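You operate a simulated robot arm through the tools that you are given. There is no shell and no other tool.

The job below is to be done with a simulated robot arm. You get a single attempt, and the scene is never put back.

## Task
Blow the wet cap dry, then clamp it on the small port over the rubber ring.
Fine: shut the green valve again; foil cap on the bench; wing nut tight; the other caps stay where they are.

The check looks at the end state, three seconds after you hand in, the way a careful person would. Anything else that was tipped, shoved, dropped, spilled or broken makes it a failure. Lids that push on must go on centred and level and be pressed home; caps that screw on are set level and turned clockwise until they are tight.

## Robot
A 7-joint arm with a two-finger parallel gripper, fixed in place. Base frame: the origin is at the foot of the arm, x ahead of it, y to its left, z up. Units: m, rad, N and s.
Its first joint turns from -2.897 to 2.897 rad. Payload 4.4 kg.
The tool frame sits at the grasp point between the pads (the TCP): z along the fingers, y along the line on which they close. The tips reach 0.023 m beyond it. Largest opening 0.094 m; finger width 0.038, thickness 0.01; the body of the gripper, 0.054 by 0.096 m, starts 0.039 m behind the TCP.
Orientation is that of the tool frame in the base frame, as [roll, pitch, yaw] about the fixed x, y, z axes, in that order (R = Rz(yaw) Ry(pitch) Rx(roll)). With the fingers straight down and closing along the base's y, the tool's x points along the base's -x, its y along +y and its z along -z.

## Interface
- The arm moves only by the tool send_rows. Its argument "series" is a list of rows, each an object of numbers (a shift or turn left out is 0, a gripper value left out holds the last): "grip": the closure in counts, from 0 (fully open) to 255 (shut); "dx", "dy", "dz": the shift along the tool's x, y, z in m; "rx", "ry", "rz": the turn, a rotation vector about the tool's x, y, z in rad. In form: [{"grip": .., "dx": .., "dy": .., "dz": .., "rx": .., "ry": .., "rz": ..}, ...]. A call has 1 to 20 rows; each row shifts and turns the commanded pose from where the row before left it, along the tool's axes as they then stand. A row lasts 0.2 s, in which the tool goes at most 0.05 m and 0.15 rad; a call with a longer step from one row to the next is refused whole, and so is a gripper value outside its range. Where a pose cannot be reached the arm comes as near as it can. A force on the tool above 90 N (or 10 N above the force at the start of the call, whichever is more), or a blocked arm, ends the call early, and 0.2 s more pass. The fingers move at their own pace (about 0.072 m/s each) and stop on an object; they squeeze with about 26 N. The grip force told is the motor's: it shows also when the fingers shut on nothing. Time passes only in rows, and 0.2 s behind the last, so rows that do not move let the fingers close. The reply holds the time, the measured pose of the TCP, the force on the tool along the base axes, the opening and the grip force, in the units named above and with some noise, with the torque about the TCP (base axes, N m) and any sound that the robot's microphone picked up.
- Cameras (640 x 400 px; columns grow to the right, rows downward): "scene" is fixed at [0.222, 0.6478, 1.6385]; the picture's right is [-0.82, -0.57, 0.00], its down [-0.37, 0.54, -0.75] and it looks along [0.43, -0.62, -0.66] (base axes); focal length 372 px, centre (320, 200). "wrist" rides on the gripper at [0.087, 0.016, -0.074] in the tool frame; the picture's right is [-0.18, 0.98, 0.00], its down [-0.58, -0.11, -0.81] and it looks along [-0.79, -0.15, 0.59] (tool axes); focal length 243 px, centre (320, 200).
- snapshot(camera): a new picture of that camera. The clock stands still meanwhile.
- pixel_to_xyz(camera, pixels): there is no depth. For up to 12 entries [column, row, z] of the newest picture of that camera ("zoom" is the newest enlarged one), the place [x, y] in the base frame at which the ray of that pixel passes the height z, good to about 0.002 m. The clock stands still meanwhile.
- enlarge(camera, box): a new picture of the part [left, top, right, bottom] of that camera's present view, enlarged. The clock stands still meanwhile.
- job_done(): hands the job in; it is judged then, once.

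Open the gripper and draw the arm clear of the work before you hand the job in, unless the task says otherwise.

The tools are called after "Request:" by a JSON object that holds its "api" and its "payload". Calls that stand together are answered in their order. send_rows: Moves the arm, as the interface text tells. Its arguments: {"type":"object","properties":{"series":{"type":"array"}},"required":["series"]} The other tools are called the same way: snapshot (camera) takes a picture; pixel_to_xyz (camera, pixels) gives the place at which the rays of pixels pass given heights; enlarge (camera, box) takes an enlarged picture of a part of a camera's view; job_done () hands the job in.

At the start:

```text
time_s: 0.0
ee_pos: [0.6003, 0.201, 1.2264]
ee_rot: [-3.14, 0.0, -3.141]
force: [0.0, -0.4, 0.7]
wrist_torque: [-0.04, 0.02, 0.0]
finger_gap: 0.0942
gripper_force: 0.0
```

scene: 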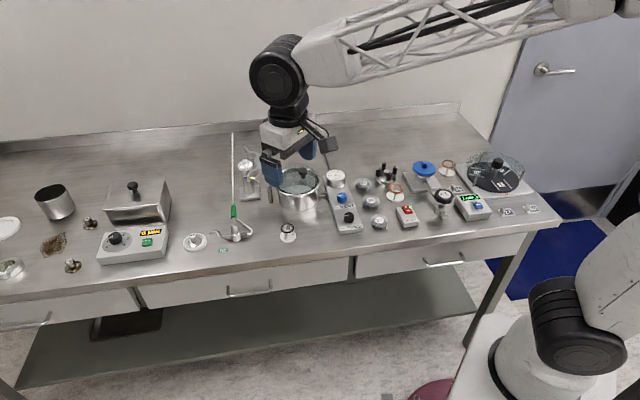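
wrist: 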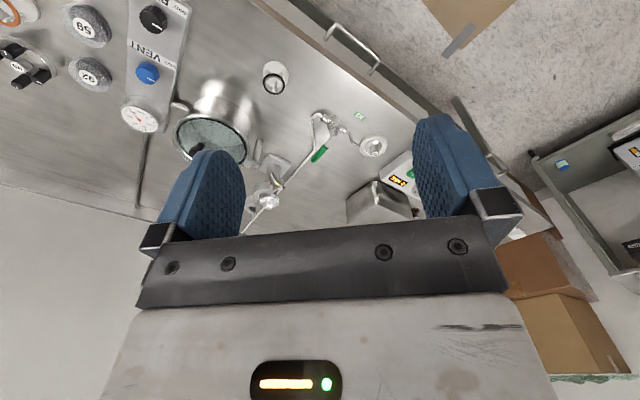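

I start by looking closely at the bench: the scene picture shows a line of gear from the left (pot, bath, small caps) to the right (coloured knobs, dish). I take enlarged views of it in parts.

Request:
{"api": "enlarge", "payload": {"camera": "scene", "box": [180, 120, 340, 260]}}

Request:
{"api": "enlarge", "payload": {"camera": "scene", "box": [310, 140, 460, 240]}}

Request:
{"api": "enlarge", "payload": {"camera": "scene", "box": [400, 140, 560, 240]}}

Request:
{"api": "enlarge", "payload": {"camera": "scene", "box": [0, 160, 220, 300]}}

```text
2.86 times, centred on (260, 190) of scene
```

zoom: 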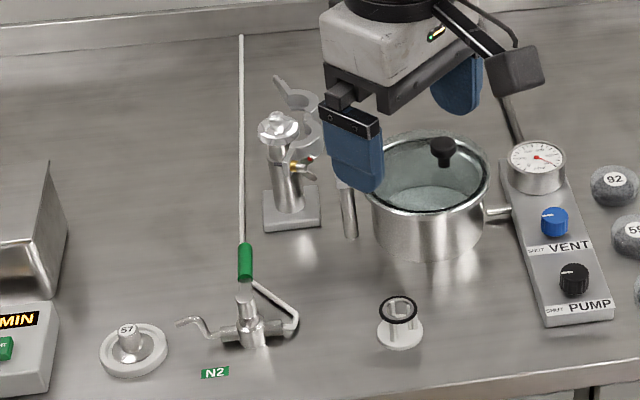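

```text
4.00 times, centred on (385, 190) of scene
```

zoom: 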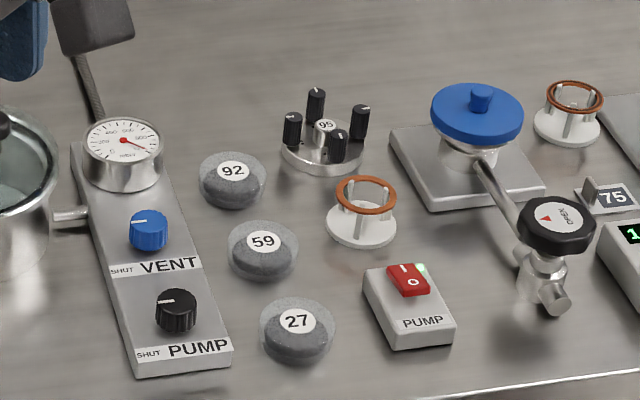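

```text
4.00 times, centred on (480, 190) of scene
```

zoom: 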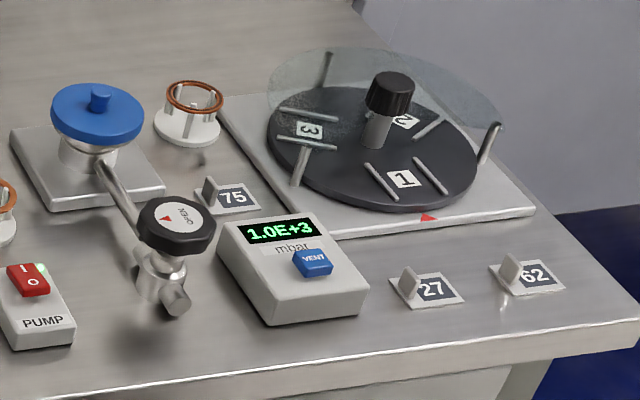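

```text
2.86 times, centred on (110, 230) of scene
```

zoom: 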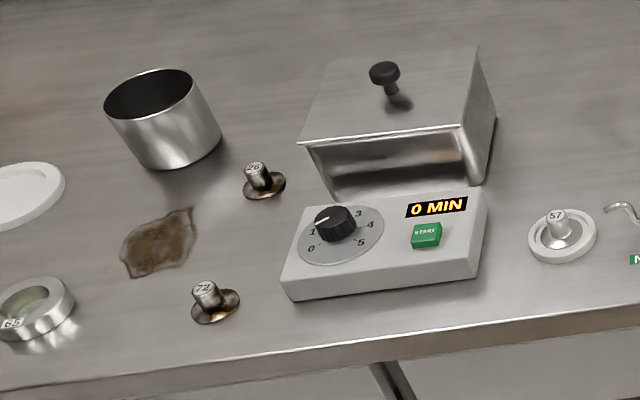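

The likely gear is around (235, 225) (N2 tap with green part), (250, 180) (a port on a block with something foil-like on top), (195, 242) (cap 57 on a dish) and (288, 230) (black ring on a stand). I zoom in on each.

Request:
{"api": "enlarge", "payload": {"camera": "scene", "box": [205, 190, 265, 250]}}

Request:
{"api": "enlarge", "payload": {"camera": "scene", "box": [230, 140, 280, 210]}}

Request:
{"api": "enlarge", "payload": {"camera": "scene", "box": [170, 215, 220, 265]}}

Request:
{"api": "enlarge", "payload": {"camera": "scene", "box": [260, 205, 315, 260]}}

Request:
{"api": "enlarge", "payload": {"camera": "scene", "box": [40, 190, 110, 290]}}

Request:
{"api": "enlarge", "payload": {"camera": "wrist", "box": [220, 90, 420, 240]}}

```text
6.67 times, centred on (235, 220) of scene
```

zoom: 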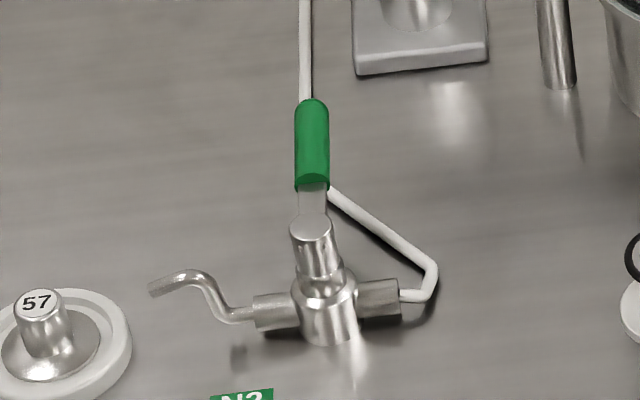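

```text
5.71 times, centred on (255, 175) of scene
```

zoom: 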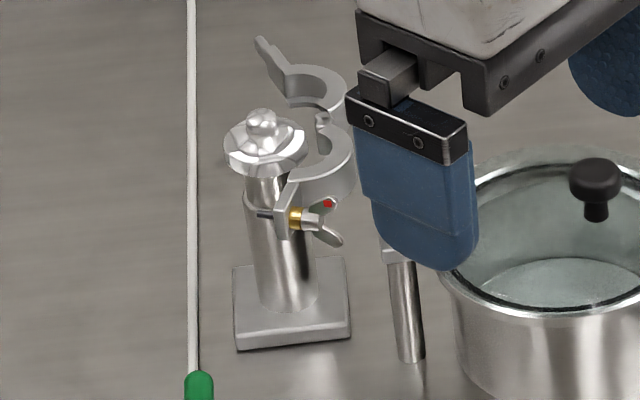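

```text
8.00 times, centred on (195, 240) of scene
```

zoom: 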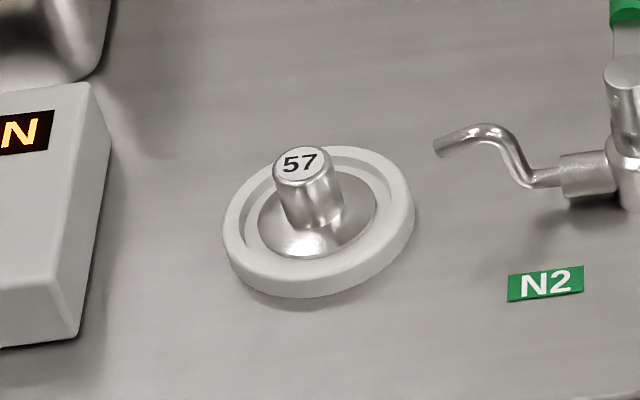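

```text
7.27 times, centred on (288, 232) of scene
```

zoom: 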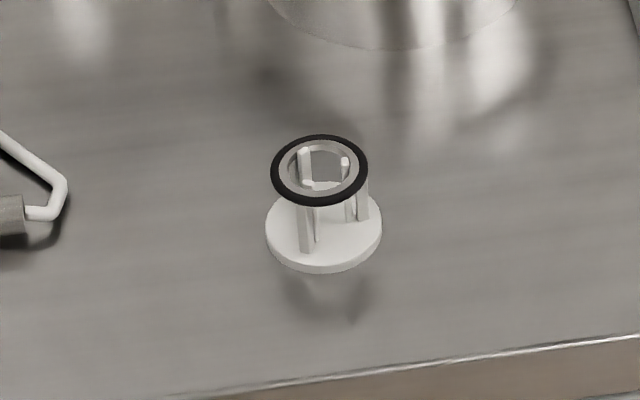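

```text
4.00 times, centred on (75, 240) of scene
```

zoom: 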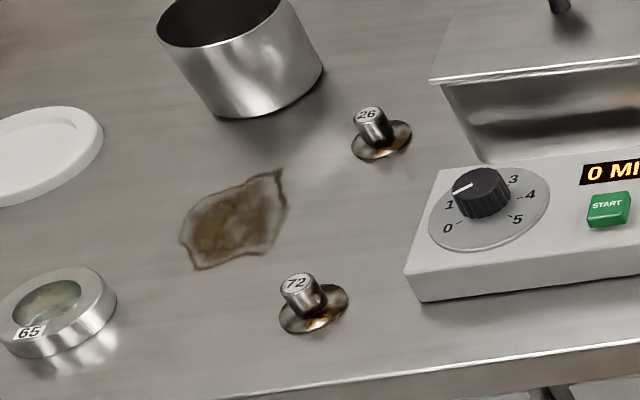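

```text
2.67 times, centred on (320, 165) of wrist
```

zoom: 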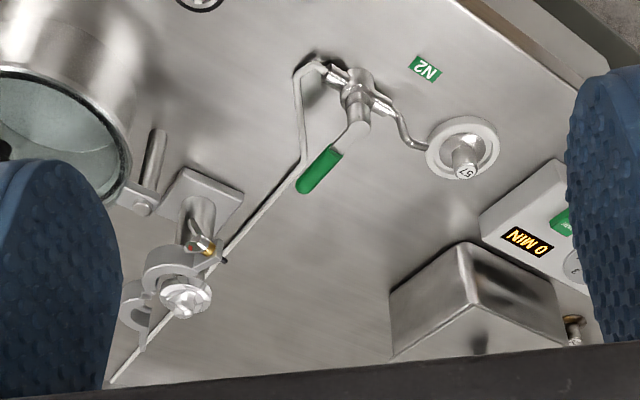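

The scene shows: N2 tap with green lever at about (235, 213), its nozzle near (221, 233) pointing to the dish with cap 57 at (196, 242); the port with foil cap and an open clamp with wing nut at about (250, 180); the rubber ring on its stand at (288, 228). I triangulate the bench height using the N2 label in both cameras.

Request:
{"api": "pixel_to_xyz", "payload": {"camera": "scene", "pixels": [[222, 250, 0.7], [222, 250, 0.8], [222, 250, 0.9], [222, 250, 1.0], [196, 242, 0.8], [196, 242, 0.9], [288, 235, 0.8], [288, 235, 0.9]]}}

Request:
{"api": "pixel_to_xyz", "payload": {"camera": "wrist", "pixels": [[359, 115.5, 0.7], [359, 115.5, 0.8], [359, 115.5, 0.9], [359, 115.5, 1.0]]}}

```text
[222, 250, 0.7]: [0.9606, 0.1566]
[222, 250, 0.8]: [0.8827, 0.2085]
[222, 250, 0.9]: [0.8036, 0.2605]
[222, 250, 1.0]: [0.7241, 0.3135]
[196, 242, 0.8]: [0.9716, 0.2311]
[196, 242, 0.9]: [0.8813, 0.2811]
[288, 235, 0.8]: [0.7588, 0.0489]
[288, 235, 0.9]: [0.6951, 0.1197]
```

```text
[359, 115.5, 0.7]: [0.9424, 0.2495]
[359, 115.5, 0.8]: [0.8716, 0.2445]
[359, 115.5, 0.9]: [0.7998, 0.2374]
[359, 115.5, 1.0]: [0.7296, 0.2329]
```

The two rays meet at about z = 0.86, so the bench top is near 0.86. I now locate the important items at that height, and take a fresh wrist view to prepare.

Request:
{"api": "pixel_to_xyz", "payload": {"camera": "scene", "pixels": [[196, 243, 0.87], [236, 240, 0.865], [288, 237, 0.865], [253, 197, 0.87], [236, 204, 0.93], [236, 218, 0.93], [219, 234, 0.89], [247, 165, 1.0], [271, 190, 0.9], [74, 266, 0.87], [90, 224, 0.87], [12, 268, 0.87]]}}

Request:
{"api": "pixel_to_xyz", "payload": {"camera": "scene", "pixels": [[0, 297, 0.86], [540, 222, 0.86], [350, 258, 0.86], [200, 283, 0.86], [130, 200, 0.9], [168, 250, 0.9], [300, 200, 0.9], [345, 225, 0.88], [250, 130, 0.86], [20, 158, 0.86], [440, 112, 0.86]]}}

```text
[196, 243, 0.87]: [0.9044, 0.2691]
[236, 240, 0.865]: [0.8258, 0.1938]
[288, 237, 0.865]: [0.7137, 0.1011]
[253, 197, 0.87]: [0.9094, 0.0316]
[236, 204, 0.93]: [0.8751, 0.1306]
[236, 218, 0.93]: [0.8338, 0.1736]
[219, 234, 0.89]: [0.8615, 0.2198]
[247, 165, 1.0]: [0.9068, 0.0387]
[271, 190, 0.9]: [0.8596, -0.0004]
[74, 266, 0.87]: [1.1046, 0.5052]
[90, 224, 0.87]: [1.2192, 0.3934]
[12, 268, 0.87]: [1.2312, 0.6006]
```

```text
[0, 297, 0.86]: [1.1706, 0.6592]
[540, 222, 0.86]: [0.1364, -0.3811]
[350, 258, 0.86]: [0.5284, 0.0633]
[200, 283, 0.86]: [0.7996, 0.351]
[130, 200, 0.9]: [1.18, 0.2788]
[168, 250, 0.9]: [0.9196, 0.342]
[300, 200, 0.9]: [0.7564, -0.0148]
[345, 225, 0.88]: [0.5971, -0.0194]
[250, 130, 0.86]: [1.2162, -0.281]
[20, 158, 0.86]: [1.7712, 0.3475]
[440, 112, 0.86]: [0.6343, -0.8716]
```

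Bench top is about 0.86; the port is near (0.905, 0.035), the cap 57 near (0.905, 0.27), the ring near (0.71, 0.10), the tap near (0.83, 0.19). I move the wrist camera lower and in front of the port to see port, foil cap and clamp in detail.

Request:
{"api": "send_rows", "payload": {"series": [{"grip": 0, "dx": 0.01, "dy": -0.02, "dz": 0.02}, {"dx": 0.01, "dy": -0.02, "dz": 0.02}, {"dx": 0.01, "dy": -0.02, "dz": 0.02}, {"dx": 0.01, "dy": -0.02, "dz": 0.02}, {"dx": 0.01, "dy": -0.02, "dz": 0.02}, {}]}}

Request:
{"api": "snapshot", "payload": {"camera": "wrist"}}

Request:
{"api": "snapshot", "payload": {"camera": "scene"}}

```text
time_s: 1.4
ee_pos: [0.5487, 0.1019, 1.1248]
ee_rot: [3.141, 0.002, -3.14]
force: [-0.4, 0.2, -0.4]
wrist_torque: [-0.01, 0.0, 0.02]
finger_gap: 0.0941
gripper_force: 0.0
```

```text
taken
```

wrist: 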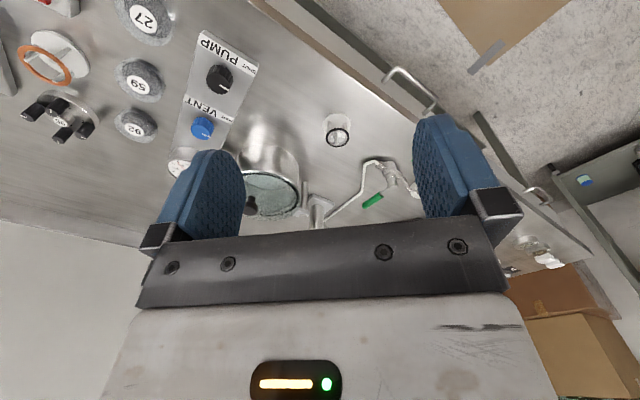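

```text
taken
```

scene: 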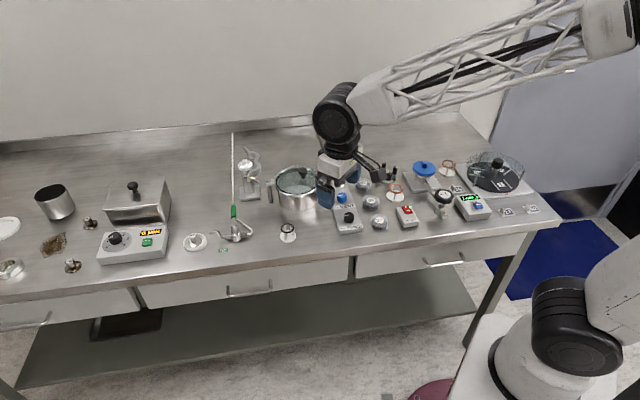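

The port is hidden behind the gripper here; I need to be nearer and steeper. I move to about (0.70, 0.06, 1.16), well above the pot.

Request:
{"api": "send_rows", "payload": {"series": [{"dx": -0.02, "dy": -0.005, "dz": -0.02}, {"dx": -0.03, "dy": -0.01, "dz": -0.015}, {"dx": -0.03, "dy": -0.01}, {"dx": -0.03, "dy": -0.01}, {"dx": -0.03, "dy": -0.005}, {"dx": -0.01}, {}]}}

Request:
{"api": "snapshot", "payload": {"camera": "wrist"}}

Request:
{"api": "enlarge", "payload": {"camera": "wrist", "box": [220, 90, 420, 240]}}

```text
time_s: 3.0
ee_pos: [0.7001, 0.0602, 1.1584]
ee_rot: [-3.141, -0.002, 3.14]
force: [0.4, 0.2, -0.7]
wrist_torque: [-0.01, 0.0, 0.0]
finger_gap: 0.0939
gripper_force: 0.0
```

```text
taken
```

wrist: 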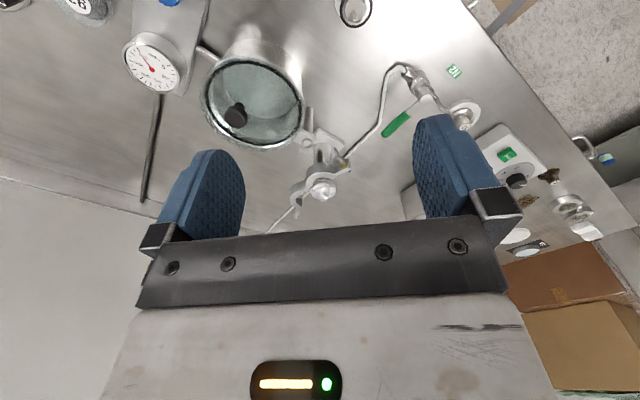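

```text
2.67 times, centred on (320, 165) of wrist
```

zoom: 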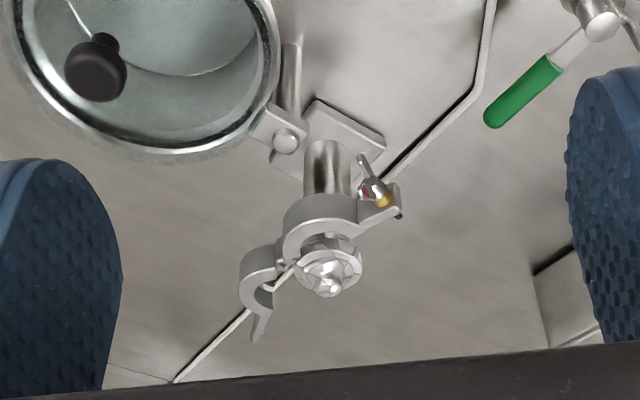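

The port with foil cap (zoom (330, 275)), the open clamp half at (260, 280), and the bolt with brass part and wing nut at (375, 190) are visible. I triangulate key points.

Request:
{"api": "pixel_to_xyz", "payload": {"camera": "wrist", "pixels": [[324.5, 195.7, 0.94], [324.5, 195.7, 0.96], [324.5, 195.7, 0.98], [324.5, 195.7, 1.0], [324.5, 195.7, 1.02]]}}

Request:
{"api": "enlarge", "payload": {"camera": "scene", "box": [230, 140, 280, 210]}}

Request:
{"api": "pixel_to_xyz", "payload": {"camera": "scene", "pixels": [[246, 162, 0.94], [246, 162, 0.96], [246, 162, 0.98], [246, 162, 1.0], [246, 162, 1.02]]}}

```text
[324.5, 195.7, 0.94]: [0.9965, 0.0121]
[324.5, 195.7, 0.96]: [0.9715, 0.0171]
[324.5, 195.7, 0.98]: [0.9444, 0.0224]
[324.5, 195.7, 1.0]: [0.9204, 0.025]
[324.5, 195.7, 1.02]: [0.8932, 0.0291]
```

```text
5.71 times, centred on (255, 175) of scene
```

zoom: 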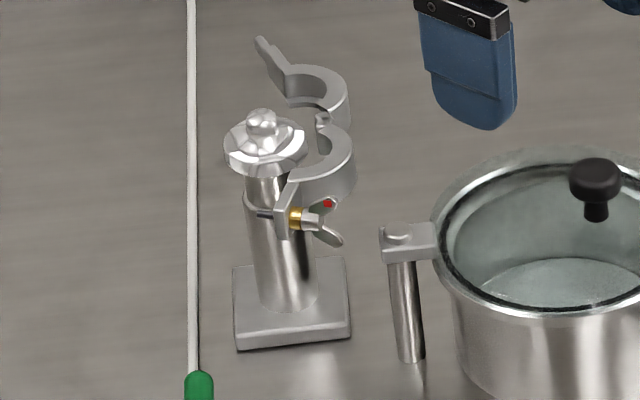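

```text
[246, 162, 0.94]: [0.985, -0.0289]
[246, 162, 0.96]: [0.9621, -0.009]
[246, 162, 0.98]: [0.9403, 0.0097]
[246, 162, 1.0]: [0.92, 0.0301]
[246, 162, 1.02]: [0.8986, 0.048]
```

The foil cap's knob is about (0.925, 0.024, 0.995). I go in closer with the wrist camera, still well above everything, to view the clamp mechanism.

Request:
{"api": "send_rows", "payload": {"series": [{"dx": -0.03, "dy": -0.01, "dz": 0.01}, {"dx": -0.03, "dy": -0.01, "dz": 0.02}, {"dx": -0.03, "dz": 0.02}, {"dx": -0.01, "dz": 0.01}, {}]}}

Request:
{"api": "enlarge", "payload": {"camera": "wrist", "box": [230, 100, 410, 230]}}

Request:
{"api": "snapshot", "payload": {"camera": "wrist"}}

```text
time_s: 4.2
ee_pos: [0.7997, 0.0415, 1.1001]
ee_rot: [3.142, 0.0, 3.141]
force: [0.3, 0.5, 0.7]
wrist_torque: [0.04, -0.02, 0.02]
finger_gap: 0.0939
gripper_force: 0.1
```

```text
3.08 times, centred on (320, 165) of wrist
```

zoom: 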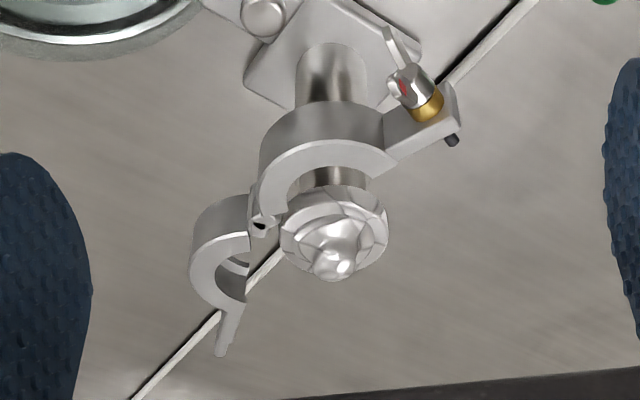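

```text
taken
```

wrist: 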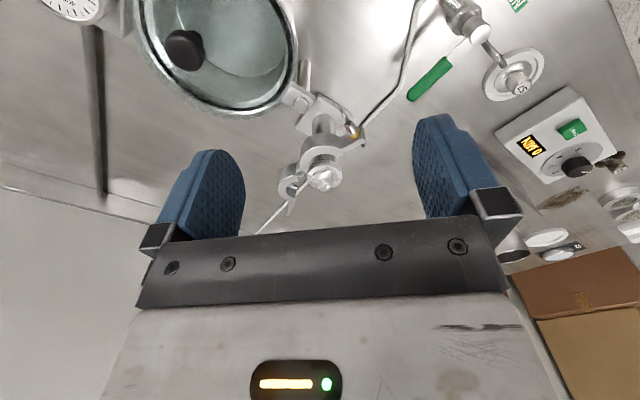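

The clamp has its fixed half on the robot side, a swing half open to the left in the picture (towards -y), and a bolt with brass sleeve and wing nut at the +y ear. Next I look at the N2 nozzle and cap 57 up close.

Request:
{"api": "send_rows", "payload": {"series": [{"dx": 0.01, "dy": 0.03}, {"dx": 0.01, "dy": 0.04}, {"dy": 0.04}, {"dy": 0.04}, {"dy": 0.04}, {"dy": 0.02}, {}]}}

Request:
{"api": "snapshot", "payload": {"camera": "wrist"}}

Request:
{"api": "enlarge", "payload": {"camera": "wrist", "box": [240, 60, 420, 200]}}

```text
time_s: 5.8
ee_pos: [0.7809, 0.251, 1.104]
ee_rot: [3.14, 0.0, 3.14]
force: [-0.3, -0.6, 0.5]
wrist_torque: [0.02, 0.0, 0.02]
finger_gap: 0.0943
gripper_force: 0.0
```

```text
taken
```

wrist: 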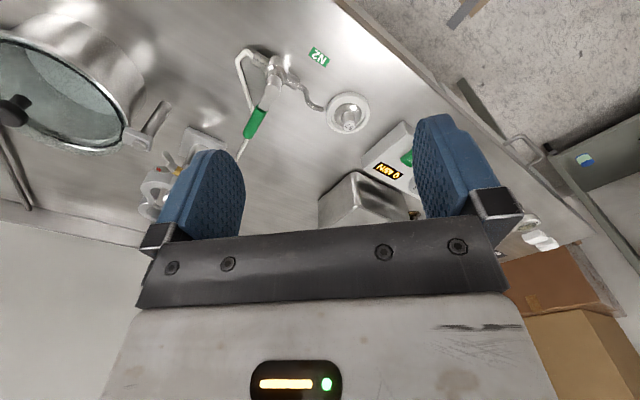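

```text
2.86 times, centred on (330, 130) of wrist
```

zoom: 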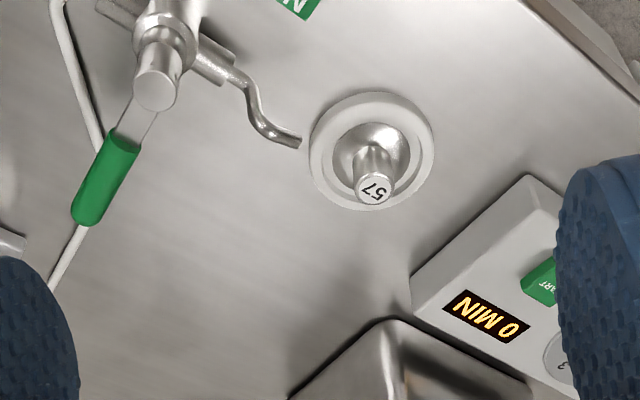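

I triangulate the nozzle tip and the cap's knob top using both cameras.

Request:
{"api": "pixel_to_xyz", "payload": {"camera": "wrist", "pixels": [[321.9, 110, 0.88], [321.9, 110, 0.9], [321.9, 110, 0.92], [348.8, 125.4, 0.88], [348.8, 125.4, 0.9], [348.8, 125.4, 0.92], [348.5, 112.5, 0.865], [348.5, 112.5, 0.875]]}}

Request:
{"api": "pixel_to_xyz", "payload": {"camera": "scene", "pixels": [[210, 233.4, 0.88], [210, 233.4, 0.9], [210, 233.4, 0.92], [192.5, 235.4, 0.88], [192.5, 235.4, 0.9], [192.5, 235.4, 0.92]]}}

Request:
{"api": "enlarge", "payload": {"camera": "wrist", "box": [310, 80, 390, 140]}}

Request:
{"api": "enlarge", "payload": {"camera": "wrist", "box": [230, 40, 340, 150]}}

```text
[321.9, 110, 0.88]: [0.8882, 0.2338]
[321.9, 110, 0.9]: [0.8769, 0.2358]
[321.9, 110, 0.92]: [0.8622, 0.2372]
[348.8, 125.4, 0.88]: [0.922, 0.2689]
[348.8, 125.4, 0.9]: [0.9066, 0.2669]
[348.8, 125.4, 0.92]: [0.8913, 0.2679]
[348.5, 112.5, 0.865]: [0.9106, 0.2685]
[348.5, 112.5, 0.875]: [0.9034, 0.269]
```

```text
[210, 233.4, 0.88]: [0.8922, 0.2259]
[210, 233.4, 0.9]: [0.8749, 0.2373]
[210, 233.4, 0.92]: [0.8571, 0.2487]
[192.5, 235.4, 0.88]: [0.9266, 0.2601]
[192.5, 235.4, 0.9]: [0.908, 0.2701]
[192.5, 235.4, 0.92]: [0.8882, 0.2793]
```

```text
6.67 times, centred on (350, 110) of wrist
```

zoom: 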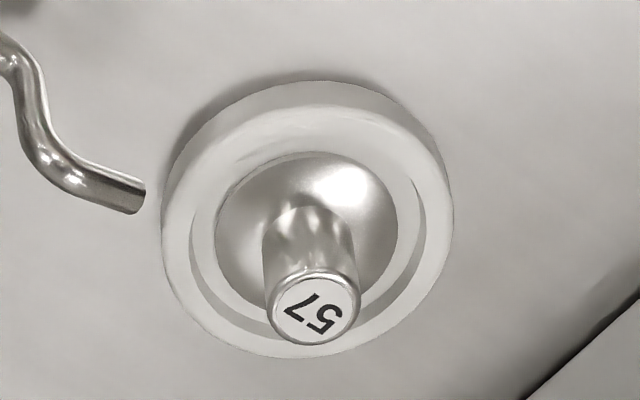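

```text
3.64 times, centred on (285, 95) of wrist
```

zoom: 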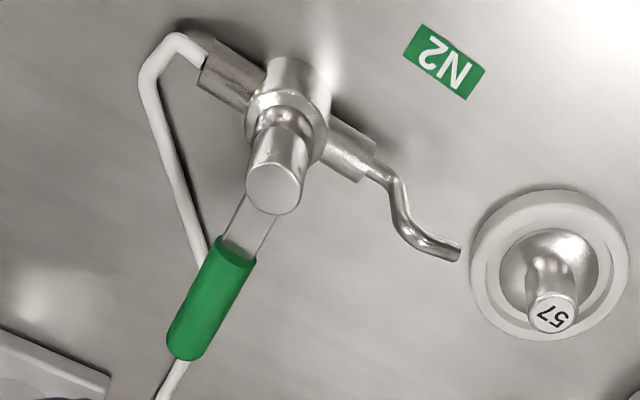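

The nozzle tip is at about (0.876, 0.237, 0.90), aimed at the cap's knob (top at (0.908, 0.268, 0.898)). The lever (wrist (248, 135) to (262, 107)) is square to the pipe, i.e. shut. I triangulate the lever and stem.

Request:
{"api": "pixel_to_xyz", "payload": {"camera": "wrist", "pixels": [[247.9, 134.9, 0.9], [247.9, 134.9, 0.92], [247.9, 134.9, 0.94], [247.9, 134.9, 0.96], [262.5, 107.4, 0.9], [262.5, 107.4, 0.92], [262.5, 107.4, 0.94], [262.5, 107.4, 0.96], [272.6, 91.7, 0.9], [272.6, 91.7, 0.92], [272.6, 91.7, 0.94], [272.6, 91.7, 0.96]]}}

Request:
{"api": "pixel_to_xyz", "payload": {"camera": "scene", "pixels": [[233.9, 205.7, 0.9], [233.9, 205.7, 0.92], [233.9, 205.7, 0.94], [233.9, 205.7, 0.96], [233.8, 217.7, 0.9], [233.8, 217.7, 0.92], [233.8, 217.7, 0.94], [233.8, 217.7, 0.96], [233.8, 223.7, 0.9], [233.8, 223.7, 0.92], [233.8, 223.7, 0.94], [233.8, 223.7, 0.96]]}}

```text
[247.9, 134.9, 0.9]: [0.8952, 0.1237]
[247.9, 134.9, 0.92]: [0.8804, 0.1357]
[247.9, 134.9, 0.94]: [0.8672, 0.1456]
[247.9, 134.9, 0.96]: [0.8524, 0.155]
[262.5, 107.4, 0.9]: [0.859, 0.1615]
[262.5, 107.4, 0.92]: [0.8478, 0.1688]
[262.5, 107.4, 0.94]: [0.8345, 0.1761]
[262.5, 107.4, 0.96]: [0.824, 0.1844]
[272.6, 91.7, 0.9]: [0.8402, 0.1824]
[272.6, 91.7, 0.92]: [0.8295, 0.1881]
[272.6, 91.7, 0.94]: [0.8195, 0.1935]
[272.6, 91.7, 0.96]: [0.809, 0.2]
```

```text
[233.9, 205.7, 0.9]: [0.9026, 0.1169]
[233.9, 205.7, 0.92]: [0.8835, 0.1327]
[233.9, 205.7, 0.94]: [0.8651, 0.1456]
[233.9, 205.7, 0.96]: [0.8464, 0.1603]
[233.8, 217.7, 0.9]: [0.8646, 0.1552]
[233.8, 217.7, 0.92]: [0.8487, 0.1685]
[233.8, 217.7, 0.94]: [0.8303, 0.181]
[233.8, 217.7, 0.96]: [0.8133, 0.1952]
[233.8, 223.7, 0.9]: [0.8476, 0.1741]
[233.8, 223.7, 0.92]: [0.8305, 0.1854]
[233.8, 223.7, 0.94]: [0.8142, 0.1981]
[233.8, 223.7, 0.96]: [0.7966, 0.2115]
```

Lever: stem at about (0.827, 0.190, 0.925), green grip running to (0.868, 0.144, 0.93). Before acting I want a head-on view of the wing nut, so I move to above the pot at a safe height and yaw about 45 degrees.

Request:
{"api": "send_rows", "payload": {"series": [{"dy": -0.02, "dz": -0.02}, {"dx": 0.005, "dy": -0.04, "dz": -0.02}, {"dx": 0.005, "dy": -0.04}, {"dx": 0.005, "dy": -0.04}, {"dx": 0.005, "dy": -0.04}, {"dx": 0.005, "dy": -0.04}, {"dx": 0.005, "dy": -0.04}, {"dx": 0.005, "dy": -0.04}, {"rz": -0.13}, {"rz": -0.13}, {"rz": -0.13}, {"rz": -0.13}, {"rz": -0.13}, {"rz": -0.13}, {}]}}

Request:
{"api": "snapshot", "payload": {"camera": "wrist"}}

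Request:
{"api": "snapshot", "payload": {"camera": "scene"}}

```text
time_s: 9.0
ee_pos: [0.7458, -0.0493, 1.1416]
ee_rot: [-3.141, 0.001, -2.36]
force: [-0.9, 0.4, 0.2]
wrist_torque: [0.0, 0.04, -0.01]
finger_gap: 0.0941
gripper_force: 0.1
```

```text
taken
```

wrist: 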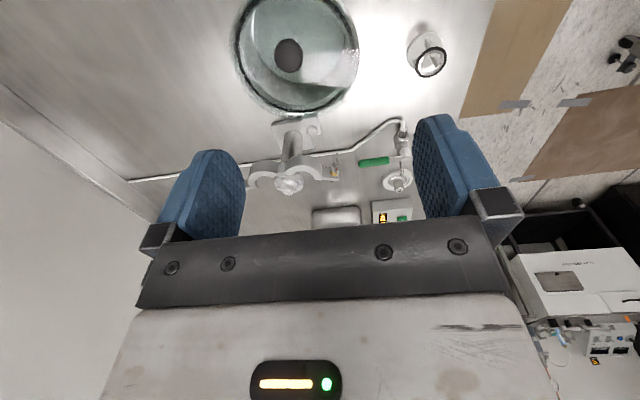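

```text
taken
```

scene: 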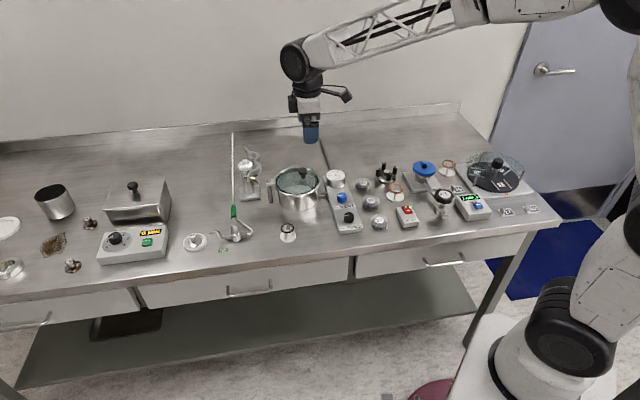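

The clamp is now seen along the bolt at about wrist (335, 172). I enlarge it and triangulate with the scene camera.

Request:
{"api": "enlarge", "payload": {"camera": "wrist", "box": [235, 110, 355, 210]}}

Request:
{"api": "enlarge", "payload": {"camera": "scene", "box": [235, 145, 270, 205]}}

```text
4.00 times, centred on (295, 160) of wrist
```

zoom: 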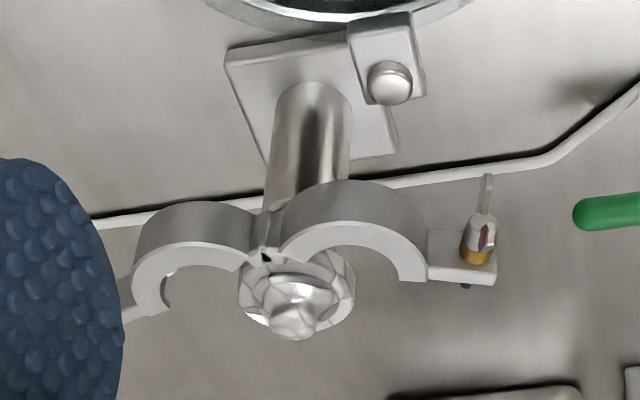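

```text
6.67 times, centred on (252, 175) of scene
```

zoom: 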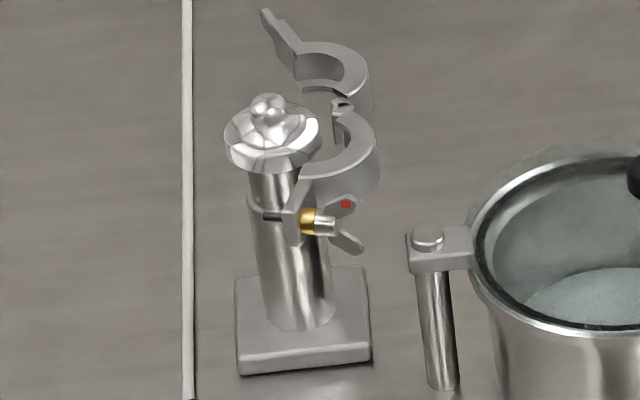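

I triangulate hinge pin, nut, bolt stub, wing and foil top from both views.

Request:
{"api": "pixel_to_xyz", "payload": {"camera": "wrist", "pixels": [[281.75, 174.25, 0.95], [281.75, 174.25, 0.98], [336.75, 167, 0.95], [336.75, 167, 0.98], [334, 173.75, 0.95], [334, 173.75, 0.98], [331.5, 181.75, 0.95], [331.5, 181.75, 0.98], [336.75, 154.5, 0.93], [336.75, 154.5, 0.96], [288.25, 190.5, 0.98], [288.25, 190.5, 1.01]]}}

Request:
{"api": "pixel_to_xyz", "payload": {"camera": "scene", "pixels": [[255.3, 160.4, 0.95], [255.3, 160.4, 0.98], [253.5, 178.9, 0.95], [253.5, 178.9, 0.98], [250.2, 178, 0.95], [250.2, 178, 0.98], [243.7, 177.2, 0.95], [243.7, 177.2, 0.98], [258.7, 182.8, 0.93], [258.7, 182.8, 0.96], [244.2, 160.7, 0.98], [244.2, 160.7, 1.01]]}}

```text
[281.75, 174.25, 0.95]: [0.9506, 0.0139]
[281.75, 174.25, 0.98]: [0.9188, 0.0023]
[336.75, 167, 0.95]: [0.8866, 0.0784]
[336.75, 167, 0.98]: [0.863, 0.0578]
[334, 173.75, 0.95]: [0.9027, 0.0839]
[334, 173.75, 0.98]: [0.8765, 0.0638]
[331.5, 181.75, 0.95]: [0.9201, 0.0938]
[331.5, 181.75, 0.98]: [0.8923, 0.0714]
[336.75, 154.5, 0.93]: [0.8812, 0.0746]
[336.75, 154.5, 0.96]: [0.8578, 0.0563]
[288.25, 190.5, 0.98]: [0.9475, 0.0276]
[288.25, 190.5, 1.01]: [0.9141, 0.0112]
```

```text
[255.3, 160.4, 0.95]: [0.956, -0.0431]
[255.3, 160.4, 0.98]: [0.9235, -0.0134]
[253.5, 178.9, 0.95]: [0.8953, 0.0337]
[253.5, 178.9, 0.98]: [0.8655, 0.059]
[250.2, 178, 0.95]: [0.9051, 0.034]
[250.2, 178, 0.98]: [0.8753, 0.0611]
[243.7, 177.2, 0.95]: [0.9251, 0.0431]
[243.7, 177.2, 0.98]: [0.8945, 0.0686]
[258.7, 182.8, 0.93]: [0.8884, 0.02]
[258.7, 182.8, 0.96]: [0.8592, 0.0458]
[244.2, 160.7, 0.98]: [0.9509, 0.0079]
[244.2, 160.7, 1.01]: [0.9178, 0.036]
```

Findings: hinge pin about (0.907, -0.002, 0.991), bolt/nut about (0.864-0.89, 0.06-0.07, 0.98), so both clamp halves hang open on the hinge; foil knob about (0.93, 0.022, 0.993). I now move over the foil cap with the fingers part-closed, staying well above it.

Request:
{"api": "send_rows", "payload": {"series": [{"grip": 150, "dx": -0.03, "dy": -0.013}, {"dx": -0.03, "dy": -0.013}, {"dx": -0.03, "dy": -0.013, "dz": 0.01}, {"dx": -0.03, "dy": -0.013, "dz": 0.02}, {"dx": -0.03, "dy": -0.013, "dz": 0.02}, {"dx": -0.027, "dy": -0.012, "dz": 0.02}, {}]}}

Request:
{"api": "snapshot", "payload": {"camera": "wrist"}}

Request:
{"api": "enlarge", "payload": {"camera": "scene", "box": [220, 130, 290, 200]}}

```text
time_s: 10.6
ee_pos: [0.9249, 0.0203, 1.07]
ee_rot: [-3.141, 0.0, -2.361]
force: [-0.7, 0.5, 0.2]
wrist_torque: [0.0, -0.01, 0.04]
finger_gap: 0.0384
gripper_force: 0.1
```

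```text
taken
```

wrist: 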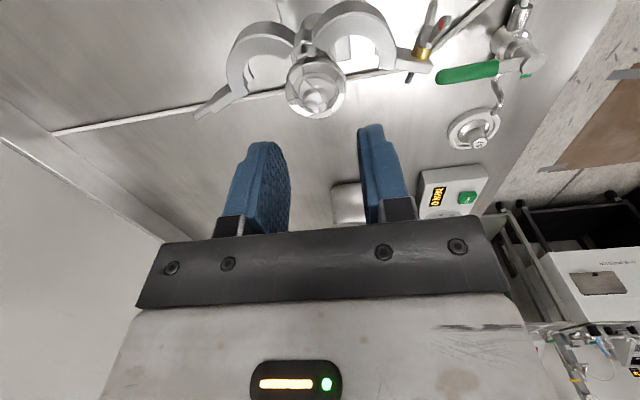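

```text
5.71 times, centred on (255, 165) of scene
```

zoom: 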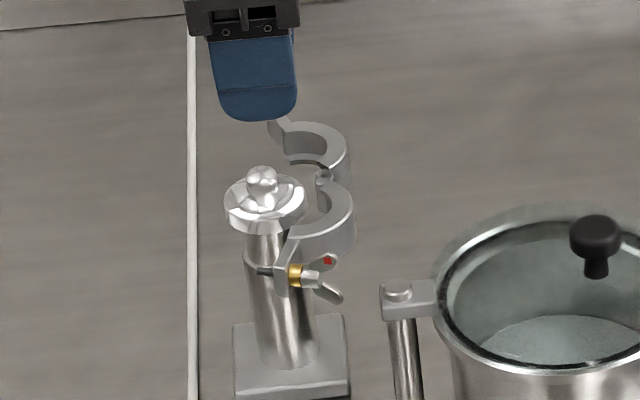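

The foil knob now appears at about wrist (316, 97), the clamp halves beside it. I enlarge this view and triangulate the knob again.

Request:
{"api": "enlarge", "payload": {"camera": "wrist", "box": [190, 0, 450, 140]}}

Request:
{"api": "pixel_to_xyz", "payload": {"camera": "wrist", "pixels": [[316, 97, 0.97], [316, 97, 0.98], [316, 97, 0.99], [316, 97, 1.0]]}}

Request:
{"api": "pixel_to_xyz", "payload": {"camera": "scene", "pixels": [[244.9, 161, 0.97], [244.9, 161, 0.98], [244.9, 161, 0.99], [244.9, 161, 1.0]]}}

```text
2.46 times, centred on (320, 70) of wrist
```

zoom: 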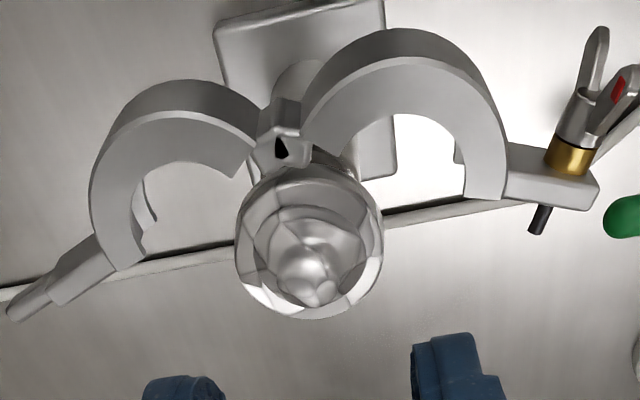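

```text
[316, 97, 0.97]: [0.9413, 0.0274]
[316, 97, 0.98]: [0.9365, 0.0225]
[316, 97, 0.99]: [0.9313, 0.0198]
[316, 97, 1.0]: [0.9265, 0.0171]
```

```text
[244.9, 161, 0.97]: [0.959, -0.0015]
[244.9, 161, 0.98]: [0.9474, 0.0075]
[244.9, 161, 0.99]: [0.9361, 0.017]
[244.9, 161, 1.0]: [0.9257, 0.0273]
```

Rays meet at z of about 0.993: the knob is at (0.930, 0.020). I shift by about 4 mm in each tool direction and descend to put the tips around the knob.

Request:
{"api": "send_rows", "payload": {"series": [{"dx": -0.004, "dy": -0.0037, "dz": 0.01}, {"dz": 0.02}, {"dz": 0.015}, {"dz": 0.01}, {"dz": 0.004}, {}]}}

Request:
{"api": "snapshot", "payload": {"camera": "wrist"}}

Request:
{"api": "enlarge", "payload": {"camera": "scene", "box": [220, 130, 290, 200]}}

```text
time_s: 12.0
ee_pos: [0.9299, 0.0203, 1.0122]
ee_rot: [3.141, 0.0, -2.361]
force: [0.0, -0.3, 0.6]
wrist_torque: [0.02, -0.01, -0.03]
finger_gap: 0.0387
gripper_force: 0.0
```

```text
taken
```

wrist: 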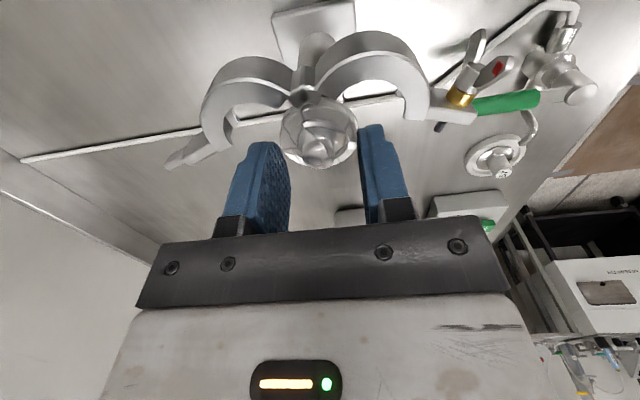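

```text
5.71 times, centred on (255, 165) of scene
```

zoom: 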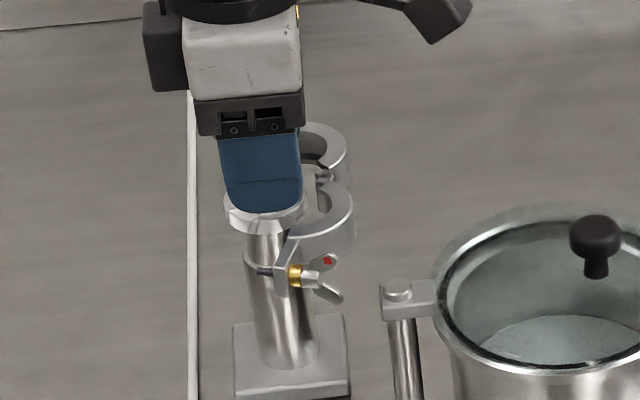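

The knob is at wrist (320, 147), i.e. centred between the tips. I enlarge to judge the depth.

Request:
{"api": "enlarge", "payload": {"camera": "wrist", "box": [240, 90, 400, 190]}}

Request:
{"api": "enlarge", "payload": {"camera": "scene", "box": [230, 145, 270, 180]}}

```text
4.00 times, centred on (320, 140) of wrist
```

zoom: 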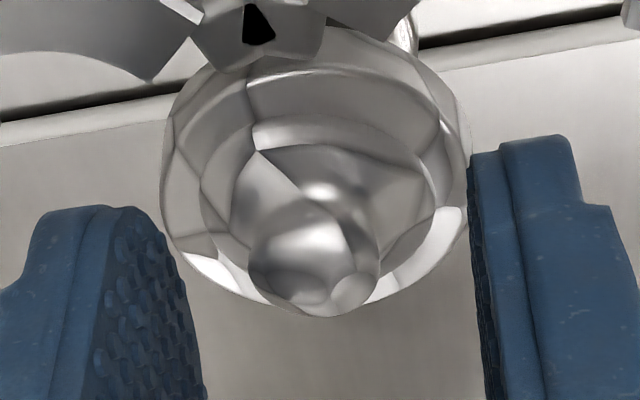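

```text
11.43 times, centred on (250, 162) of scene
```

zoom: 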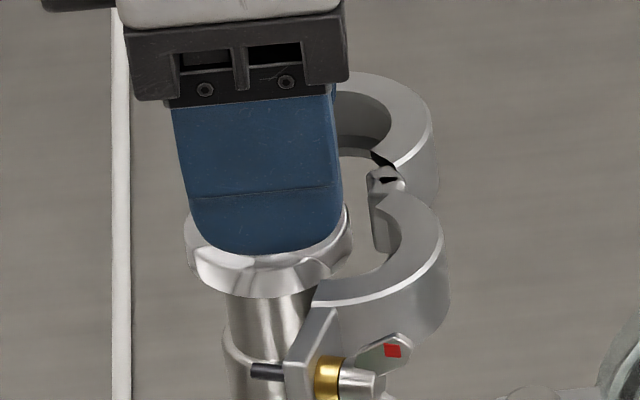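

Knob centre is about 4 mm above the tips. I lower 3 mm more and close on the knob.

Request:
{"api": "send_rows", "payload": {"series": [{"dz": 0.003}, {"grip": 180}, {"grip": 200}, {"grip": 220}, {"grip": 235}, {"grip": 255}, {}, {}]}}

Request:
{"api": "enlarge", "payload": {"camera": "wrist", "box": [240, 90, 400, 190]}}

```text
time_s: 13.8
ee_pos: [0.9306, 0.02, 1.0098]
ee_rot: [3.141, -0.001, -2.361]
force: [2.1, -2.7, 1.0]
wrist_torque: [-0.09, -0.08, -0.02]
finger_gap: 0.0132
gripper_force: 26.1
```

```text
4.00 times, centred on (320, 140) of wrist
```

zoom: 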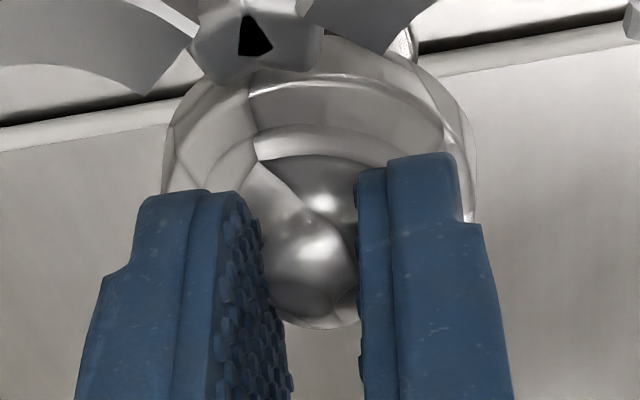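

The knob is gripped (gap 13 mm, 26 N). I lift straight up slowly.

Request:
{"api": "send_rows", "payload": {"series": [{"dz": -0.003}, {"dz": -0.005}, {"dz": -0.01}, {"dz": -0.02}, {"dz": -0.03}, {"dz": -0.03}, {}]}}

Request:
{"api": "snapshot", "payload": {"camera": "wrist"}}

Request:
{"api": "enlarge", "payload": {"camera": "scene", "box": [220, 120, 290, 200]}}

```text
time_s: 15.4
ee_pos: [0.9314, 0.022, 1.1055]
ee_rot: [-3.141, -0.001, -2.36]
force: [0.1, -0.8, -0.4]
wrist_torque: [0.01, -0.01, 0.01]
finger_gap: 0.0139
gripper_force: 25.8
```

```text
taken
```

wrist: 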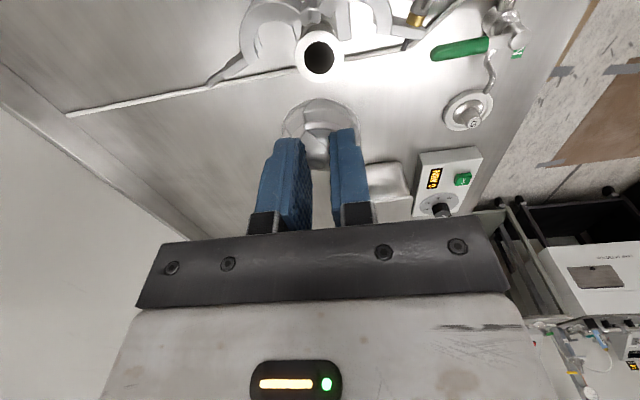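

```text
5.00 times, centred on (255, 160) of scene
```

zoom: 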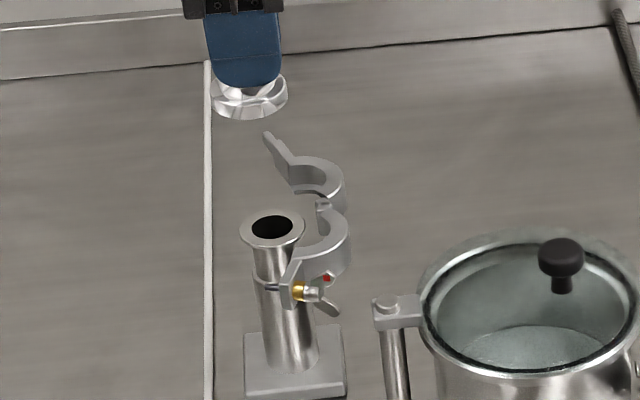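

Foil is off; the open port's bore is seen at wrist (319, 58) and scene zoom (271, 228). I enlarge the wrist view and locate the flange centre and height.

Request:
{"api": "enlarge", "payload": {"camera": "wrist", "box": [240, 10, 400, 110]}}

Request:
{"api": "pixel_to_xyz", "payload": {"camera": "zoom", "pixels": [[317, 190, 0.96], [317, 190, 0.97], [317, 190, 0.98]]}}

Request:
{"api": "enlarge", "payload": {"camera": "scene", "box": [230, 150, 265, 175]}}

```text
4.00 times, centred on (320, 60) of wrist
```

zoom: 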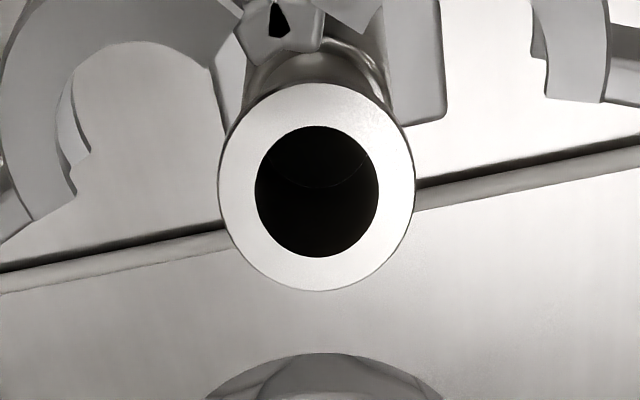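

```text
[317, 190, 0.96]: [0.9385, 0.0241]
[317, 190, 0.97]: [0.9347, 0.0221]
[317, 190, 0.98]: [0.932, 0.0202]
```

```text
16.00 times, centred on (248, 162) of scene
```

zoom: 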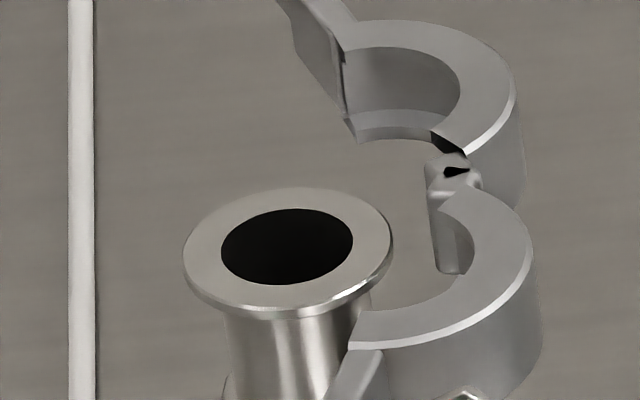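

I get the flange centre from the scene zoom at (287, 247), plus the hinge top and clamp half tops.

Request:
{"api": "pixel_to_xyz", "payload": {"camera": "zoom", "pixels": [[287, 247, 0.96], [287, 247, 0.97], [287, 247, 0.98], [455, 170, 0.98], [455, 170, 0.99], [183, 255, 0.972], [391, 240, 0.972], [287, 187, 0.972], [287, 308, 0.972]]}}

Request:
{"api": "pixel_to_xyz", "payload": {"camera": "wrist", "pixels": [[295.2, 60, 0.972], [343.7, 60, 0.972], [319.5, 37, 0.972], [319.5, 87, 0.972]]}}

```text
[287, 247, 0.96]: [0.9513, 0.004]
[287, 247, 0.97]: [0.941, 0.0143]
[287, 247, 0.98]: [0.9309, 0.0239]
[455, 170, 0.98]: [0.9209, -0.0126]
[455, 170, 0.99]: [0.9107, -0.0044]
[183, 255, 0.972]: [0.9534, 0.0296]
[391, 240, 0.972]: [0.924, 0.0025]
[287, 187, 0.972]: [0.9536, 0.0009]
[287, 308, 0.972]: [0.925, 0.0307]
```

```text
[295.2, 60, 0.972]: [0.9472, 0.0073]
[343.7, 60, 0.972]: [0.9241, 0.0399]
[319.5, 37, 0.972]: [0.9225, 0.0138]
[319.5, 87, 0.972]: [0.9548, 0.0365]
```

The flange top is at z of about 0.9765, centre (0.933, 0.021), 40 mm across. I carry the foil cap to the free bench spot around (0.80, 0.085) (scene (268, 221)), staying high, and turn the tool 90 degrees so the camera is clear of the pot.

Request:
{"api": "send_rows", "payload": {"series": [{"dx": 0.012, "dy": 0.034}, {"dx": 0.012, "dy": 0.034}, {"dx": 0.012, "dy": 0.034}, {"dx": 0.0126, "dy": 0.035}, {"rz": 0.131}, {"rz": 0.131}, {"rz": 0.131}, {"rz": 0.131}, {"rz": 0.131}, {"rz": 0.131}, {"rz": 0.131}, {"rz": 0.131}, {"rz": 0.131}, {"rz": 0.131}, {"rz": 0.131}, {"rz": 0.131}, {}]}}

Request:
{"api": "snapshot", "payload": {"camera": "wrist"}}

Request:
{"api": "snapshot", "payload": {"camera": "scene"}}

```text
time_s: 19.0
ee_pos: [0.8006, 0.0846, 1.108]
ee_rot: [-3.141, -0.001, 2.346]
force: [0.1, -0.4, 0.1]
wrist_torque: [-0.03, -0.02, 0.01]
finger_gap: 0.0135
gripper_force: 26.4
```

```text
taken
```

wrist: 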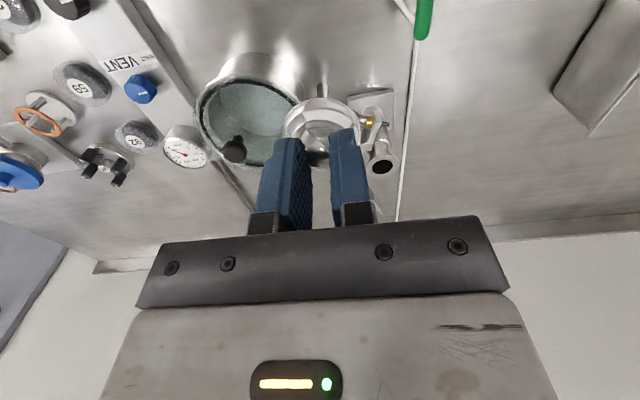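

```text
taken
```

scene: 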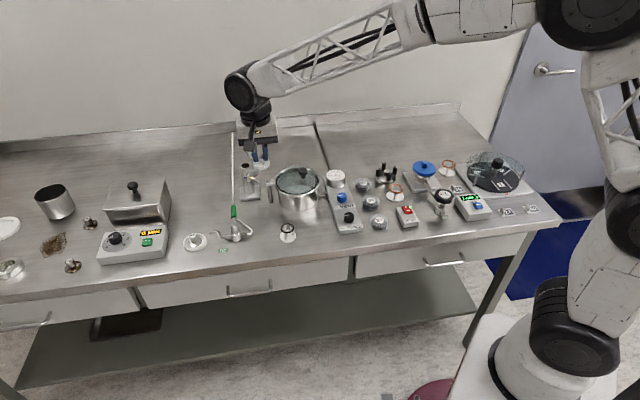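

Foil held above (0.80, 0.085). I descend to TCP z of about 0.93 and check from the scene camera.

Request:
{"api": "send_rows", "payload": {"series": [{"dz": 0.03}, {"dz": 0.04}, {"dz": 0.04}, {"dz": 0.035}, {"dz": 0.02}, {"dz": 0.013}, {}]}}

Request:
{"api": "enlarge", "payload": {"camera": "scene", "box": [220, 170, 310, 250]}}

Request:
{"api": "snapshot", "payload": {"camera": "wrist"}}

```text
time_s: 20.6
ee_pos: [0.7999, 0.0844, 0.9302]
ee_rot: [3.142, -0.001, 2.348]
force: [-0.5, 0.1, 0.6]
wrist_torque: [-0.01, 0.01, 0.0]
finger_gap: 0.0136
gripper_force: 25.9
```

```text
5.00 times, centred on (265, 210) of scene
```

zoom: 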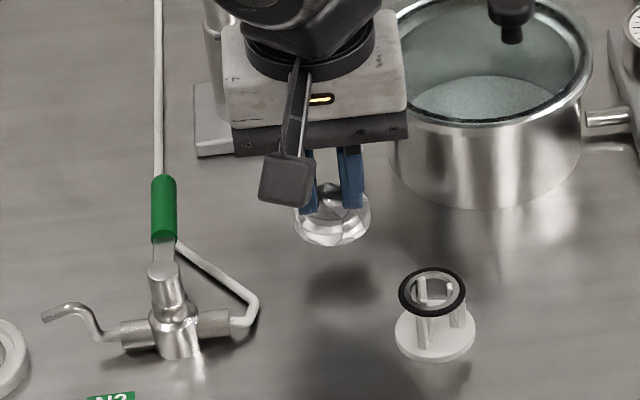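

```text
taken
```

wrist: 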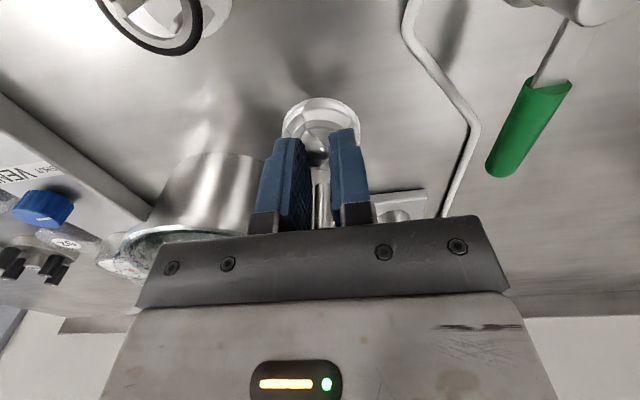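

Location is free of other objects. I lower in small steps and watch the vertical force for contact.

Request:
{"api": "send_rows", "payload": {"series": [{"dz": 0.008}, {"dz": 0.006}, {"dz": 0.004}, {}]}}

Request:
{"api": "enlarge", "payload": {"camera": "scene", "box": [230, 190, 310, 240]}}

```text
time_s: 21.6
ee_pos: [0.8001, 0.0859, 0.9113]
ee_rot: [3.14, 0.0, 2.349]
force: [-0.7, -0.4, -0.7]
wrist_torque: [0.0, 0.01, 0.0]
finger_gap: 0.0139
gripper_force: 25.7
```

```text
8.00 times, centred on (270, 215) of scene
```

zoom: 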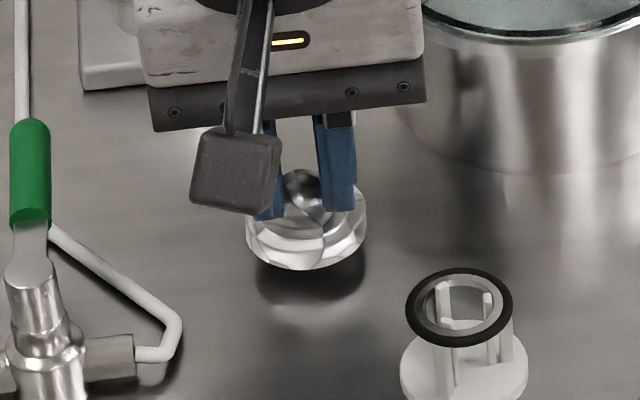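

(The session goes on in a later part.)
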